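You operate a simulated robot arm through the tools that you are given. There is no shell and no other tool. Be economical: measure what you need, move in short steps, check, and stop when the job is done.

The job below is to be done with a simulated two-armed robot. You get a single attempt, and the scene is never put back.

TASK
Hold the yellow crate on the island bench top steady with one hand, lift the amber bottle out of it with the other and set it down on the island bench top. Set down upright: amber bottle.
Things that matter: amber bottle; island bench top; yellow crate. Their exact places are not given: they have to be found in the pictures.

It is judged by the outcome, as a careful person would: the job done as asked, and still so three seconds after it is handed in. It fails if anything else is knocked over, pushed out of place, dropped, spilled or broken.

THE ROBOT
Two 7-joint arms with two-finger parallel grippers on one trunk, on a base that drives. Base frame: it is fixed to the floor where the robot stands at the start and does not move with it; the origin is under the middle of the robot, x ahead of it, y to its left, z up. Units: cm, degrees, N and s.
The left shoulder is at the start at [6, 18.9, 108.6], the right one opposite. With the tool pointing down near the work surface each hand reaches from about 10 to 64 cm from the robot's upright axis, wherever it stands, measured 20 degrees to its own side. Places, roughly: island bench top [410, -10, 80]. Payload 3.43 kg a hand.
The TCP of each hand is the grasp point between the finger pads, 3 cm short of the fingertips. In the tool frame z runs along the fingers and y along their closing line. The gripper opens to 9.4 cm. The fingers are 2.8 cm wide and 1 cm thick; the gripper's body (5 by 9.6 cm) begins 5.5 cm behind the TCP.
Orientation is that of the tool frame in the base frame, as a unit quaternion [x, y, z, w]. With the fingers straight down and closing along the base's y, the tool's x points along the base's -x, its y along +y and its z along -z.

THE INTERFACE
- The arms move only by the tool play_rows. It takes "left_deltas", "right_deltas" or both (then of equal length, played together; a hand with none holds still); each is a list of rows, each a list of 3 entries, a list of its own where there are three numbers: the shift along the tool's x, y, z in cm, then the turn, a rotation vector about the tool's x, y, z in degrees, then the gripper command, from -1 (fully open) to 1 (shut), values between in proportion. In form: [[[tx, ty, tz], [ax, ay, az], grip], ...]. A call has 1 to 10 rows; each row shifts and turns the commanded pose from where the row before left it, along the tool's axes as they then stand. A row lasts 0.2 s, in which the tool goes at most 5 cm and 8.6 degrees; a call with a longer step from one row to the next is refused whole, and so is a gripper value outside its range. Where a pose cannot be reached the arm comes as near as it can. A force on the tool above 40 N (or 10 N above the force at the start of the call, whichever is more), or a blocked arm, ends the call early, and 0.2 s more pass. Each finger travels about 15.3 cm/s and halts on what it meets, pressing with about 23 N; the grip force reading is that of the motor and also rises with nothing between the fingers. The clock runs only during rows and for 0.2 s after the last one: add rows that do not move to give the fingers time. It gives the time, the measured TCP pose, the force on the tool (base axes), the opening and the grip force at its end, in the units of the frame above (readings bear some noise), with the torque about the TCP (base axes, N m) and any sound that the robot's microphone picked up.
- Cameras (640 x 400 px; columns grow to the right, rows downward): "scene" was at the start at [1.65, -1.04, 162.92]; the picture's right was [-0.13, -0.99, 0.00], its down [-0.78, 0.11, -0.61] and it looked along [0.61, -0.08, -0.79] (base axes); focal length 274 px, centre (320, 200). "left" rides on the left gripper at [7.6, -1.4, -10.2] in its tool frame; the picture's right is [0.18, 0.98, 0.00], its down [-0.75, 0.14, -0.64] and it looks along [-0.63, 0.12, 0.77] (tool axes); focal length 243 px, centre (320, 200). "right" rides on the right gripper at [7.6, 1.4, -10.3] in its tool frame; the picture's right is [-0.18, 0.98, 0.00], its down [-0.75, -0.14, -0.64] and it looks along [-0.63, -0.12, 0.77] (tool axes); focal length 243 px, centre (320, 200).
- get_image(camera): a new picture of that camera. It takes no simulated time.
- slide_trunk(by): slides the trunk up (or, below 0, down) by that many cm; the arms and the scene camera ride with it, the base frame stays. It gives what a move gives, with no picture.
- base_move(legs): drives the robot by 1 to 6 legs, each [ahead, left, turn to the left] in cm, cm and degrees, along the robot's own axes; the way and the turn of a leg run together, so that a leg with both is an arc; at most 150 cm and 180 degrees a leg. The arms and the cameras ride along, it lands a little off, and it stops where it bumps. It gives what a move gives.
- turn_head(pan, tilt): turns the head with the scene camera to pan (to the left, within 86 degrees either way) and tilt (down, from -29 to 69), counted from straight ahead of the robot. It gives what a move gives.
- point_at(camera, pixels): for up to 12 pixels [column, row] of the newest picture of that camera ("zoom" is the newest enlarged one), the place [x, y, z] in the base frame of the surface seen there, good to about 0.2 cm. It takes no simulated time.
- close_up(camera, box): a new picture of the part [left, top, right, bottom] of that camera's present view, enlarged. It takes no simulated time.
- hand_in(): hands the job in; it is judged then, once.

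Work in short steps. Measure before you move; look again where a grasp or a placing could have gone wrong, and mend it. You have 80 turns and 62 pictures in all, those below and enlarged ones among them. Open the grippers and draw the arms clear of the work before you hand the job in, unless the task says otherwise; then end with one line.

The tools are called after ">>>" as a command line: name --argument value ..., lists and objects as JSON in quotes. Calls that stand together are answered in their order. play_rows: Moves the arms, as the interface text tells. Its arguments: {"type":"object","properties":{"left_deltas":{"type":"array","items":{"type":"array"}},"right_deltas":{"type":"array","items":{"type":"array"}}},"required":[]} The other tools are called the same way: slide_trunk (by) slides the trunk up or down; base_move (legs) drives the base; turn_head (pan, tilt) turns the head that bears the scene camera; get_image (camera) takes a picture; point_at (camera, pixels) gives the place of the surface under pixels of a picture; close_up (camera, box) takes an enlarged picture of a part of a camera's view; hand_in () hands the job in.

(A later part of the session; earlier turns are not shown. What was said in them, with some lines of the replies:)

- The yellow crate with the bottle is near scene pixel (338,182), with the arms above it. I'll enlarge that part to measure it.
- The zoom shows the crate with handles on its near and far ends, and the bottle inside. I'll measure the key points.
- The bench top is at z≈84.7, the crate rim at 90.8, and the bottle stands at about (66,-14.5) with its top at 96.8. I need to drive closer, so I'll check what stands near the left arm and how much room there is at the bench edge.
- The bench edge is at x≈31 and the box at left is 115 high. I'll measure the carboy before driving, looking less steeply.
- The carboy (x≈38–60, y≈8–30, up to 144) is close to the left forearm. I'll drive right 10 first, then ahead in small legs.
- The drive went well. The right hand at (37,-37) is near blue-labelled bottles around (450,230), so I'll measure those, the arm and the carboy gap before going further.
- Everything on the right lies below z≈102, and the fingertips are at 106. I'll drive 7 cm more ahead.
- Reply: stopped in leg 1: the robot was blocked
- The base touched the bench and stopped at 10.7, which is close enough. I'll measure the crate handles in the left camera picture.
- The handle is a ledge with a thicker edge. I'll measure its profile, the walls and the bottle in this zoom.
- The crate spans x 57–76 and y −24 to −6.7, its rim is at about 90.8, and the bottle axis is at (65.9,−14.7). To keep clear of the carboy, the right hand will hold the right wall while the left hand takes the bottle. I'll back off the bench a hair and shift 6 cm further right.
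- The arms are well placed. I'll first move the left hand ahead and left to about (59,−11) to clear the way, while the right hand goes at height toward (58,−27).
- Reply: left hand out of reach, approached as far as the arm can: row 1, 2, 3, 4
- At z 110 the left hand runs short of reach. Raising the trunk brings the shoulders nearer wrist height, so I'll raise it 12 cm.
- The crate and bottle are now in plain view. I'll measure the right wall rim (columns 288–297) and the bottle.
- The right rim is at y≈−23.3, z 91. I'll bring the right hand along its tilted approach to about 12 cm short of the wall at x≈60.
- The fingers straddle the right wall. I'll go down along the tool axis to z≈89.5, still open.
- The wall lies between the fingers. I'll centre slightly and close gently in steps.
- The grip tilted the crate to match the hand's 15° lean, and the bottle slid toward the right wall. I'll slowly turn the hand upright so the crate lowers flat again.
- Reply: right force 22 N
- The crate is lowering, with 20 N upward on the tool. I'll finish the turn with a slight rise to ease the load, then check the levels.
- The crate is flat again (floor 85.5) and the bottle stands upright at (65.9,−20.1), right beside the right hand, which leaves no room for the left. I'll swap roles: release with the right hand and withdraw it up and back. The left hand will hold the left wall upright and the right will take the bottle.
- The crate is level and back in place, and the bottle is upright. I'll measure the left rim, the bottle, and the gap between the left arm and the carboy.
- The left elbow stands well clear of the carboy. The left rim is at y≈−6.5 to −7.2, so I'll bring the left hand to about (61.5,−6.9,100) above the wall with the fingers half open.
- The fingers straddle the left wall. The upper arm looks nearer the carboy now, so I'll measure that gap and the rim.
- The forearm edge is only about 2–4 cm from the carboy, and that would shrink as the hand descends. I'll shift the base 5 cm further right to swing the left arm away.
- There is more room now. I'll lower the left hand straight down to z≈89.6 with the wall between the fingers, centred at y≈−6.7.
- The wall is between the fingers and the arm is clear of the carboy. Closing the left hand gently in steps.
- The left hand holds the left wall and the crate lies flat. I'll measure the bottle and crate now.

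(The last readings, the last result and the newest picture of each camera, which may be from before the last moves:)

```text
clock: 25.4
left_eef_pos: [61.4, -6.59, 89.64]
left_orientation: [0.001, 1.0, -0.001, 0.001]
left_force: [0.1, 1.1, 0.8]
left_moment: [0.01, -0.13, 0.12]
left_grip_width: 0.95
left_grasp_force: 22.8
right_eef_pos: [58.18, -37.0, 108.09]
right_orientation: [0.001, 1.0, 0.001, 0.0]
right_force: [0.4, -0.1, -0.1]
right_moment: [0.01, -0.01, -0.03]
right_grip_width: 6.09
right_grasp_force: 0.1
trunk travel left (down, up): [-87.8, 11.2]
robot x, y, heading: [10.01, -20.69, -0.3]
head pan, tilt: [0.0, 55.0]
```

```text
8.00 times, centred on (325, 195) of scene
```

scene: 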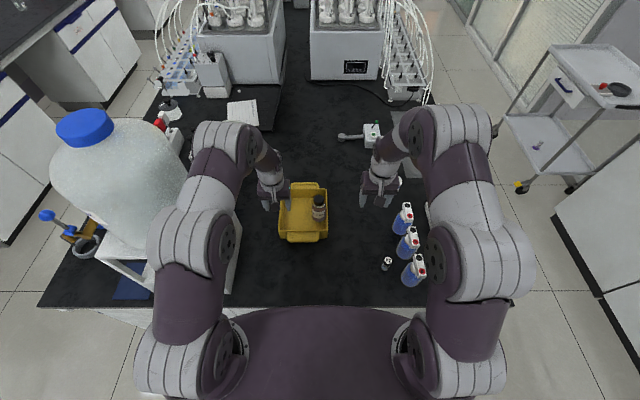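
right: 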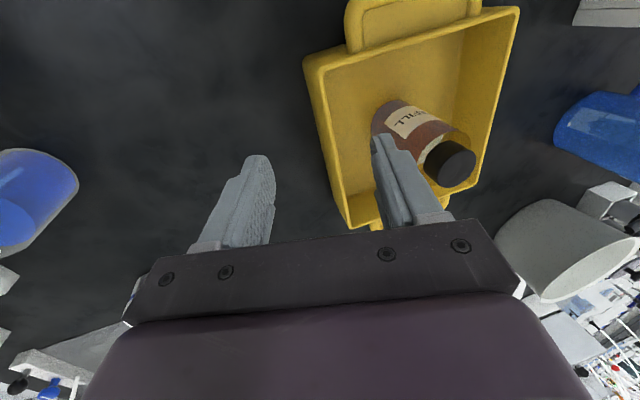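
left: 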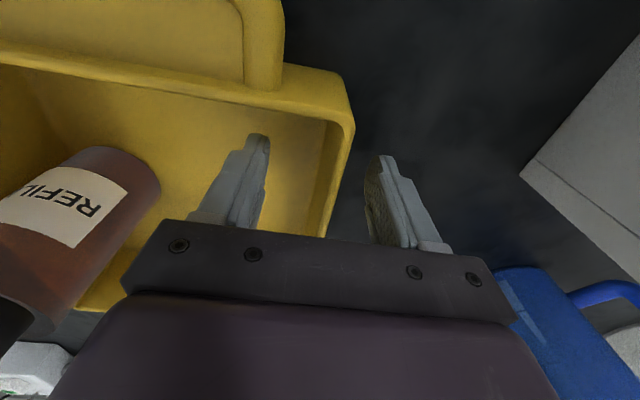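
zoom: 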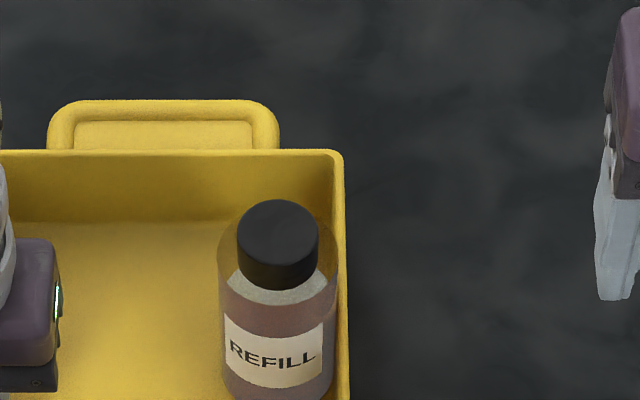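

The bottle axis is at (66.0,−20.75), its body runs straight up to z≈94.3 and the rim is at 90.9. I'll bring the right hand above it at height.

>>> play_rows --right_deltas '[[[-2, 4, 0], [0, 0, 0], -0.6], [[-2, 4, 0], [0, 0, 0], -0.6], [[-2, 4, 0], [0, 0, 0], -0.6], [[-1.9, 4.2, 0], [0, 0, 0], -0.6], [[0, 0, 2], [0, 0, 0], -0.6], [[0, 0, 2], [0, 0, 0], -0.6], [[0, 0, 0], [0, 0, 0], -0.6]]'

>>> get_image --camera "right"

>>> close_up --camera "scene" --box '[250, 150, 410, 270]'

```text
clock: 27.0
left_eef_pos: [61.44, -6.62, 89.63]
left_orientation: [0.0, 1.0, -0.001, 0.002]
left_force: [0.0, 0.0, 1.0]
left_moment: [0.0, 0.12, 0.01]
left_grip_width: 0.95
left_grasp_force: 22.9
right_eef_pos: [66.21, -21.08, 103.84]
right_orientation: [0.001, 1.0, 0.002, 0.0]
right_force: [-0.5, -0.2, 0.3]
right_moment: [-0.03, 0.01, 0.02]
right_grip_width: 7.51
right_grasp_force: 0.0
trunk travel left (down, up): [-87.8, 11.2]
robot x, y, heading: [9.63, -20.77, 0.1]
head pan, tilt: [0.0, 55.0]
```

```text
27 pictures are left
```

right: 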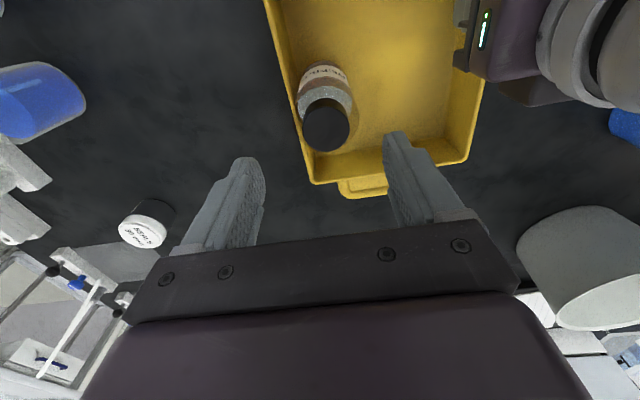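

```text
3.33 times, centred on (330, 210) of scene
```

zoom: 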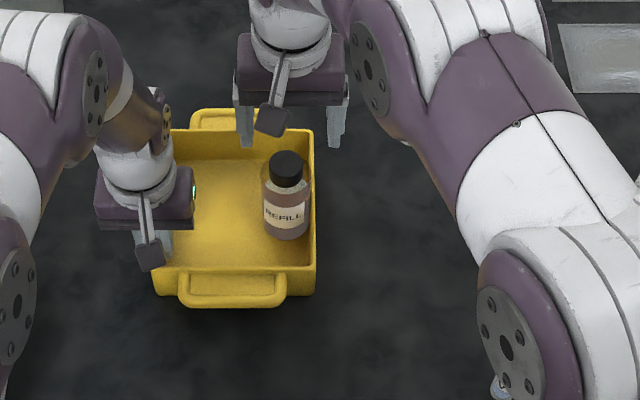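

The right hand is above the bottle. I'll lower it to z≈94.4 with a small y correction.

>>> play_rows --right_deltas '[[[0.1, 0.2, 3], [0, 0, 0], -0.6], [[0, 0, 3], [0, 0, 0], -0.6], [[0, 0, 2.2], [0, 0, 0], -0.6], [[0, 0, 1.2], [0, 0, 0], -0.6], [[0, 0, 0], [0, 0, 0], -0.6]]'

>>> get_image --camera "right"

>>> close_up --camera "scene" --box '[290, 160, 370, 230]'

```text
clock: 28.2
left_eef_pos: [61.41, -6.66, 89.57]
left_orientation: [0.001, 1.0, -0.001, 0.001]
left_force: [-0.2, -1.2, -0.4]
left_moment: [-0.01, 0.02, 0.04]
left_grip_width: 0.93
left_grasp_force: 23.3
right_eef_pos: [65.98, -20.53, 94.61]
right_orientation: [0.0, 1.0, 0.001, 0.0]
right_force: [0.2, 0.9, 1.3]
right_moment: [0.0, -0.03, -0.03]
right_grip_width: 7.54
right_grasp_force: 0.0
trunk travel left (down, up): [-87.8, 11.2]
robot x, y, heading: [10.0, -20.45, -0.1]
head pan, tilt: [0.0, 55.0]
```

```text
25 pictures are left
```

right: 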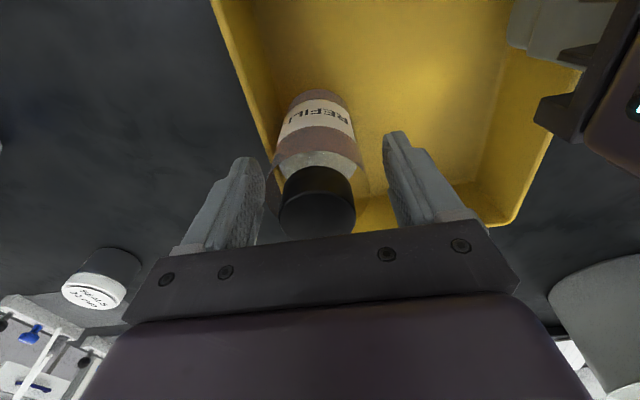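

```text
5.71 times, centred on (330, 195) of scene
```

zoom: 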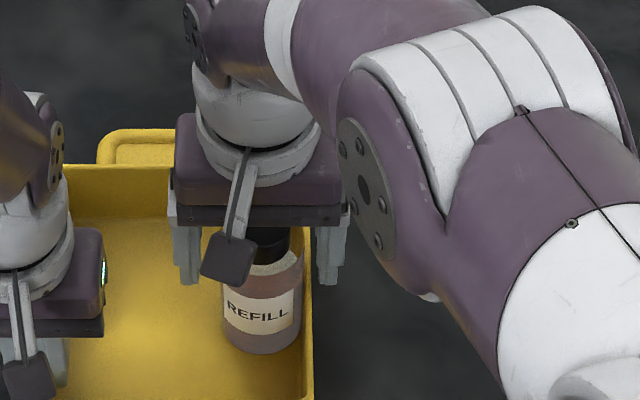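

The bottle is centred between the fingers. Closing in steps.

>>> play_rows --right_deltas '[[[0, -0.15, 0.2], [0, 0, 0], -0.3], [[0, 0, 0], [0, 0, 0], -0.15], [[0, 0, 0], [0, 0, 0], 0], [[0, 0, 0], [0, 0, 0], 0.2], [[0, 0, 0], [0, 0, 0], 0.6], [[0, 0, 0], [0, 0, 0], 1], [[0, 0, 0], [0, 0, 0], 1]]'

>>> get_image --camera "right"

```text
clock: 29.8
left_eef_pos: [61.41, -6.6, 89.64]
left_orientation: [0.002, 1.0, 0.0, 0.001]
left_force: [-1.5, 0.3, -0.2]
left_moment: [0.06, 0.05, 0.04]
left_grip_width: 0.91
left_grasp_force: 22.7
right_eef_pos: [66.02, -20.69, 94.43]
right_orientation: [0.0, 1.0, 0.001, 0.0]
right_force: [0.5, 0.8, 0.8]
right_moment: [0.05, -0.05, 0.0]
right_grip_width: 5.36
right_grasp_force: 23.3
trunk travel left (down, up): [-87.8, 11.2]
robot x, y, heading: [9.78, -20.75, 0.1]
head pan, tilt: [0.0, 55.0]
```

```text
23 pictures are left
```

right: 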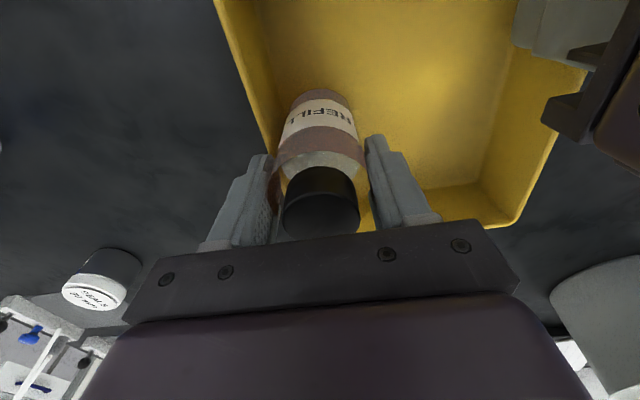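

The grip is on the bottle (5.36 cm, 23 N). I'll lift slowly by 9 cm while the left hand keeps holding the crate.

>>> play_rows --right_deltas '[[[0, 0, -0.5], [0, 0, 0], 1], [[0, 0, -0.7], [0, 0, 0], 1], [[0, 0, -1], [0, 0, 0], 1], [[0, 0, -1.2], [0, 0, 0], 1], [[0, 0, -1.4], [0, 0, 0], 1], [[0, 0, -1.4], [0, 0, 0], 1], [[0, 0, -1.4], [0, 0, 0], 1], [[0, 0, -1.4], [0, 0, 0], 1], [[0, 0, 0], [0, 0, 0], 1]]'

>>> close_up --camera "scene" --box '[250, 140, 410, 260]'

>>> get_image --camera "right"

```text
clock: 31.8
left_eef_pos: [61.46, -6.54, 89.61]
left_orientation: [0.0, 1.0, 0.0, 0.001]
left_force: [0.3, -0.2, 1.1]
left_moment: [0.02, -0.18, -0.02]
left_grip_width: 0.94
left_grasp_force: 23.3
right_eef_pos: [65.85, -20.94, 103.22]
right_orientation: [0.0, 1.0, 0.0, 0.0]
right_force: [0.0, 0.7, -1.6]
right_moment: [0.01, -0.04, 0.02]
right_grip_width: 5.39
right_grasp_force: 23.5
trunk travel left (down, up): [-87.8, 11.2]
robot x, y, heading: [9.71, -20.93, -0.0]
head pan, tilt: [0.0, 55.0]
```

```text
3.33 times, centred on (330, 200) of scene
```

zoom: 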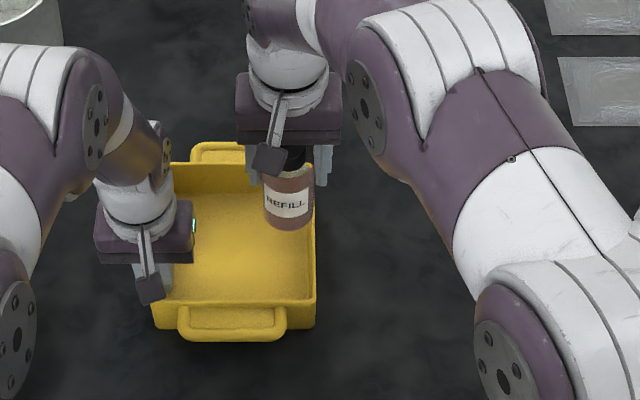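

```text
21 pictures are left
```

right: 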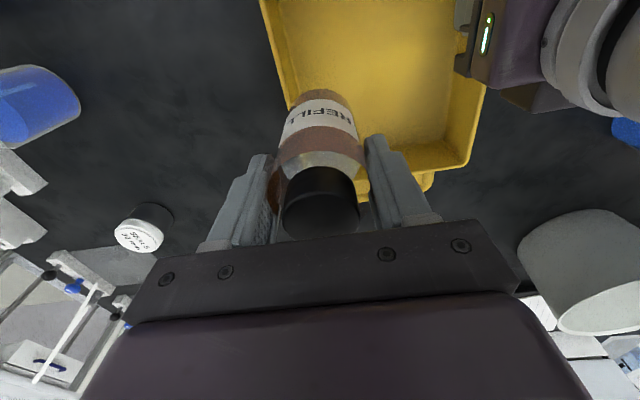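

The bottle is out and clear of the rim, with its bottom at about 94. I'll move it right to about (63,−33) over free bench.

>>> play_rows --right_deltas '[[[0.3, -1.5, -0.5], [0, 0, 0], 1], [[0.4, -2, 0], [0, 0, 0], 1], [[0.5, -2, 0], [0, 0, 0], 1], [[0.5, -2, 0], [0, 0, 0], 1], [[0.5, -2, 0], [0, 0, 0], 1], [[0.5, -1.5, 0], [0, 0, 0], 1], [[0, -1, 0], [0, 0, 0], 1], [[0, 0, 0], [0, 0, 0], 1]]'

>>> close_up --camera "scene" --box '[250, 140, 450, 290]'

```text
clock: 33.6
left_eef_pos: [61.4, -6.59, 89.73]
left_orientation: [0.001, 1.0, -0.001, 0.001]
left_force: [0.2, 0.9, 2.1]
left_moment: [0.02, 0.01, 0.0]
left_grip_width: 0.93
left_grasp_force: 22.8
right_eef_pos: [63.0, -32.78, 104.04]
right_orientation: [0.0, 1.0, 0.001, 0.0]
right_force: [-0.5, -0.3, -2.5]
right_moment: [-0.03, 0.01, 0.0]
right_grip_width: 5.38
right_grasp_force: 22.8
trunk travel left (down, up): [-87.8, 11.2]
robot x, y, heading: [9.76, -20.83, -0.2]
head pan, tilt: [0.0, 55.0]
```

```text
2.67 times, centred on (350, 215) of scene
```

zoom: 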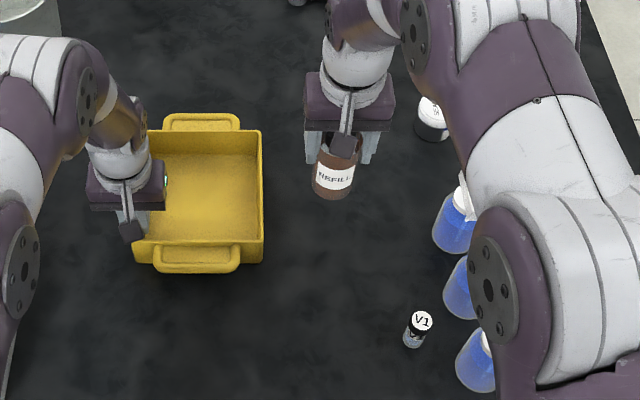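

The bench below is free. I'll lower to just above contact (TCP≈94.3) and then more slowly.

>>> play_rows --right_deltas '[[[0, 0, 2], [0, 0, 0], 1], [[0, 0, 2.5], [0, 0, 0], 1], [[0, 0, 2.5], [0, 0, 0], 1], [[0, 0, 1.7], [0, 0, 0], 1], [[0, 0, 0.6], [0, 0, 0], 1], [[0, 0, 0], [0, 0, 0], 1]]'

>>> close_up --camera "scene" --box '[310, 170, 390, 230]'

```text
clock: 35.0
left_eef_pos: [61.4, -6.55, 89.62]
left_orientation: [0.002, 1.0, 0.001, 0.001]
left_force: [-1.5, -0.3, 1.0]
left_moment: [0.06, 0.1, 0.0]
left_grip_width: 0.93
left_grasp_force: 23.0
right_eef_pos: [63.26, -32.77, 94.64]
right_orientation: [-0.001, 1.0, 0.002, 0.0]
right_force: [-0.6, 0.3, -2.4]
right_moment: [-0.02, -0.02, 0.01]
right_grip_width: 5.4
right_grasp_force: 22.8
trunk travel left (down, up): [-87.8, 11.2]
robot x, y, heading: [9.95, -21.11, -0.3]
head pan, tilt: [0.0, 55.0]
```

```text
6.67 times, centred on (350, 200) of scene
```

zoom: 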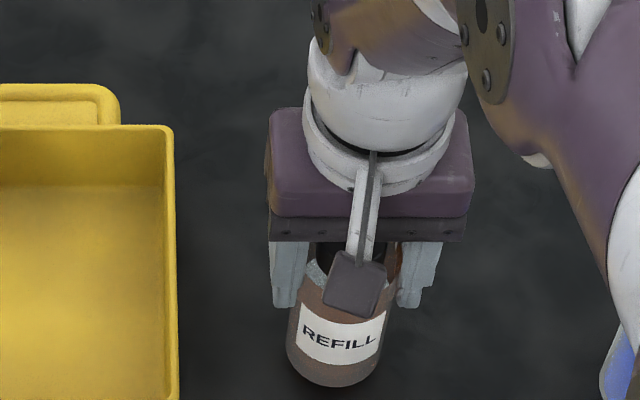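

I'll check whether the bottle hangs straight in the grip by measuring its front surface top to bottom.

>>> point_at --camera "zoom" --pixels '[[312, 290], [310, 320], [335, 325], [335, 345], [335, 365], [335, 378], [375, 345], [292, 345], [335, 395], [320, 260]]'

>>> get_image --camera "right"

```text
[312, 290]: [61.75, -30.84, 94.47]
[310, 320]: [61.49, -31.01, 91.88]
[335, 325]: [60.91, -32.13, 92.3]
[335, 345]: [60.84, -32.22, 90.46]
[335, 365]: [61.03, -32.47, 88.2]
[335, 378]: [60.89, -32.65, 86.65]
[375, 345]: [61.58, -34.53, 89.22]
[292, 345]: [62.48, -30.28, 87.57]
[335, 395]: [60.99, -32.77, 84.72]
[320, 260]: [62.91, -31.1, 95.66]
```

```text
18 pictures are left
```

right: 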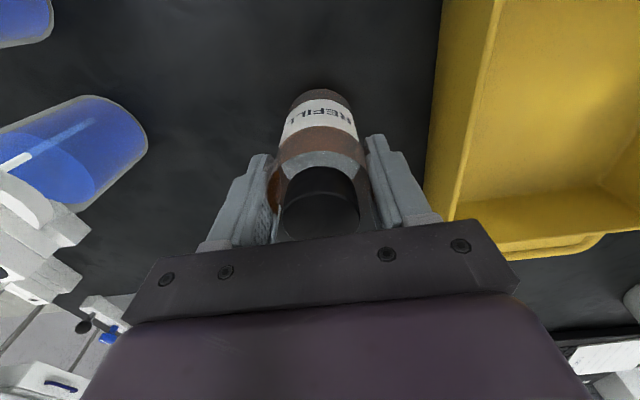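

The bottle front is vertical (x≈60.9 top to bottom). I'll lower the last 0.8 cm gently.

>>> play_rows --right_deltas '[[[0, 0, 0.25], [0, 0, 0], 1], [[0, 0, 0.2], [0, 0, 0], 1], [[0, 0, 0.2], [0, 0, 0], 1], [[0, 0, 0.15], [0, 0, 0], 1], [[0, 0, 0], [0, 0, 0], 1]]'

```text
clock: 36.2
left_eef_pos: [61.41, -6.66, 89.59]
left_orientation: [0.002, 1.0, -0.001, 0.001]
left_force: [0.2, -0.6, 0.1]
left_moment: [0.05, 0.19, 0.06]
left_grip_width: 0.93
left_grasp_force: 23.2
right_eef_pos: [63.22, -32.77, 93.96]
right_orientation: [0.0, 1.0, 0.001, 0.001]
right_force: [-0.9, -0.3, 6.7]
right_moment: [-0.09, 0.28, 0.0]
right_grip_width: 5.39
right_grasp_force: 22.9
trunk travel left (down, up): [-87.8, 11.2]
robot x, y, heading: [9.86, -20.83, -0.2]
head pan, tilt: [0.0, 55.0]
```

The force is now +6.7 N upward, so the bottle is standing on the bench. I'll open both hands gradually and hold still.

>>> play_rows --right_deltas '[[[0, 0, 0], [0, 0, 0], 0.2], [[0, 0, 0], [0, 0, 0], 0], [[0, 0, 0], [0, 0, 0], -0.2], [[0, 0, 0], [0, 0, 0], -0.5], [[0, 0, 0], [0, 0, 0], -0.8], [[0, 0, 0], [0, 0, 0], -0.8]]' --left_deltas '[[[0, 0, 0], [0, 0, 0], 0.7], [[0, 0, 0], [0, 0, 0], 0.5], [[0, 0, 0], [0, 0, 0], 0.3], [[0, 0, 0], [0, 0, 0], 0.1], [[0, 0, 0], [0, 0, 0], -0.1], [[0, 0, 0], [0, 0, 0], -0.2]]'

>>> get_image --camera "right"

>>> close_up --camera "scene" --box '[250, 140, 450, 290]'

```text
clock: 37.6
left_eef_pos: [61.41, -6.51, 89.79]
left_orientation: [0.001, 1.0, -0.001, 0.001]
left_force: [-0.2, -0.5, -0.1]
left_moment: [0.02, 0.01, -0.01]
left_grip_width: 5.64
left_grasp_force: 0.2
right_eef_pos: [63.22, -32.84, 93.88]
right_orientation: [0.0, 1.0, 0.001, -0.001]
right_force: [-0.6, 0.6, 0.0]
right_moment: [0.0, -0.03, 0.02]
right_grip_width: 8.44
right_grasp_force: 0.1
trunk travel left (down, up): [-87.8, 11.2]
robot x, y, heading: [9.33, -20.93, -0.0]
head pan, tilt: [0.0, 55.0]
```

```text
17 pictures are left
```

right: 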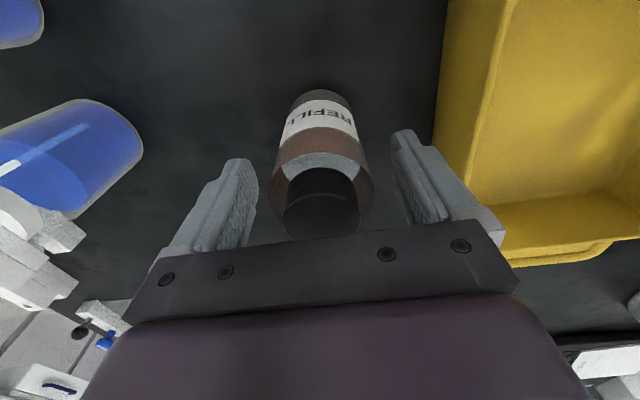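

```text
2.67 times, centred on (350, 215) of scene
```

zoom: 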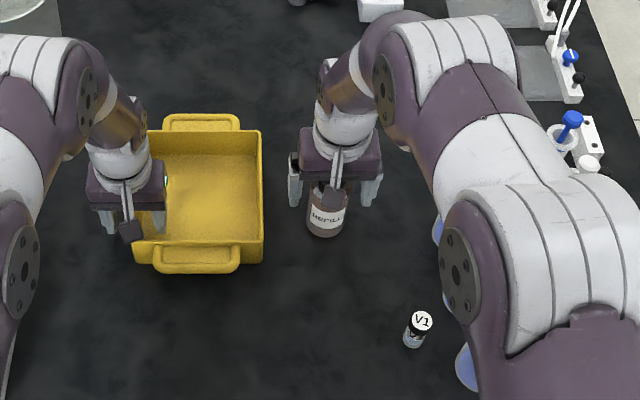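

Both objects are free, and the bottle stands upright clear of the fingers. I'll raise both hands straight up.

>>> play_rows --right_deltas '[[[0, 0, -1.5], [0, 0, 0], -0.8], [[0, 0, -3], [0, 0, 0], -0.8], [[0, 0, -3], [0, 0, 0], -0.8], [[0, 0, -3], [0, 0, 0], -0.8], [[0, 0, -3], [0, 0, 0], -0.8], [[0, 0, -3], [0, 0, 0], -1], [[0, 0, 0], [0, 0, 0], -1]]' --left_deltas '[[[0, 0, -1.5], [0, 0, 0], -0.2], [[0.5, 0, -3], [0, 0, 0], -0.2], [[0.5, 0, -3], [0, 0, 0], -0.2], [[0.5, -0.5, -3], [0, 0, 0], -0.2], [[0.5, -0.5, -3], [0, 0, 0], -0.2], [[0.5, -0.5, -3], [0, 0, 0], -1], [[0, 0, 0], [0, 0, 0], -1]]'

>>> get_image --camera "scene"

>>> get_image --camera "right"

```text
clock: 39.2
left_eef_pos: [58.76, -8.11, 106.09]
left_orientation: [0.001, 1.0, 0.0, 0.001]
left_force: [0.0, 0.1, -0.4]
left_moment: [-0.01, 0.0, 0.01]
left_grip_width: 9.42
left_grasp_force: 0.1
right_eef_pos: [63.41, -32.67, 110.18]
right_orientation: [-0.001, 1.0, 0.001, 0.0]
right_force: [-0.4, 0.0, -0.4]
right_moment: [0.04, 0.04, 0.01]
right_grip_width: 9.38
right_grasp_force: 0.1
trunk travel left (down, up): [-87.8, 11.2]
robot x, y, heading: [9.58, -20.08, -0.1]
head pan, tilt: [0.0, 55.0]
```

```text
15 pictures are left
```

scene: 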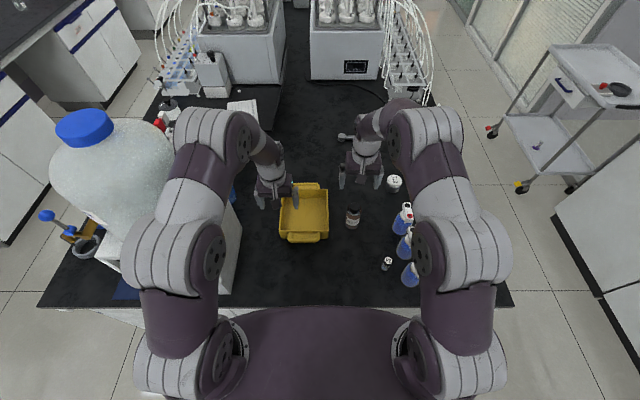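

```text
14 pictures are left
```

right: 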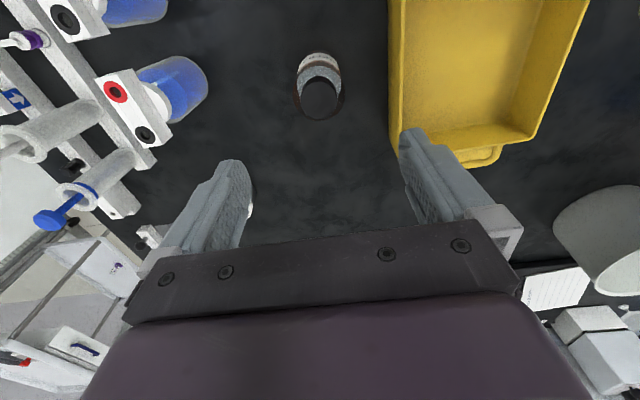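

The amber bottle stands upright on the bench at about (63,−33), and the crate is flat where it was with its left wall released. Both hands are open, raised and clear, so I'm handing in.

>>> hand_in

```text
The job is handed in.
```

The amber bottle was lifted out with the right hand while the left held the yellow crate; it now stands upright on the island bench top, right of the crate. My first hold on the crate tipped it by about 15° and slid the bottle over to its right wall. I levelled the crate and swapped hands before lifting; nothing fell, and the last pictures show nothing else moved.
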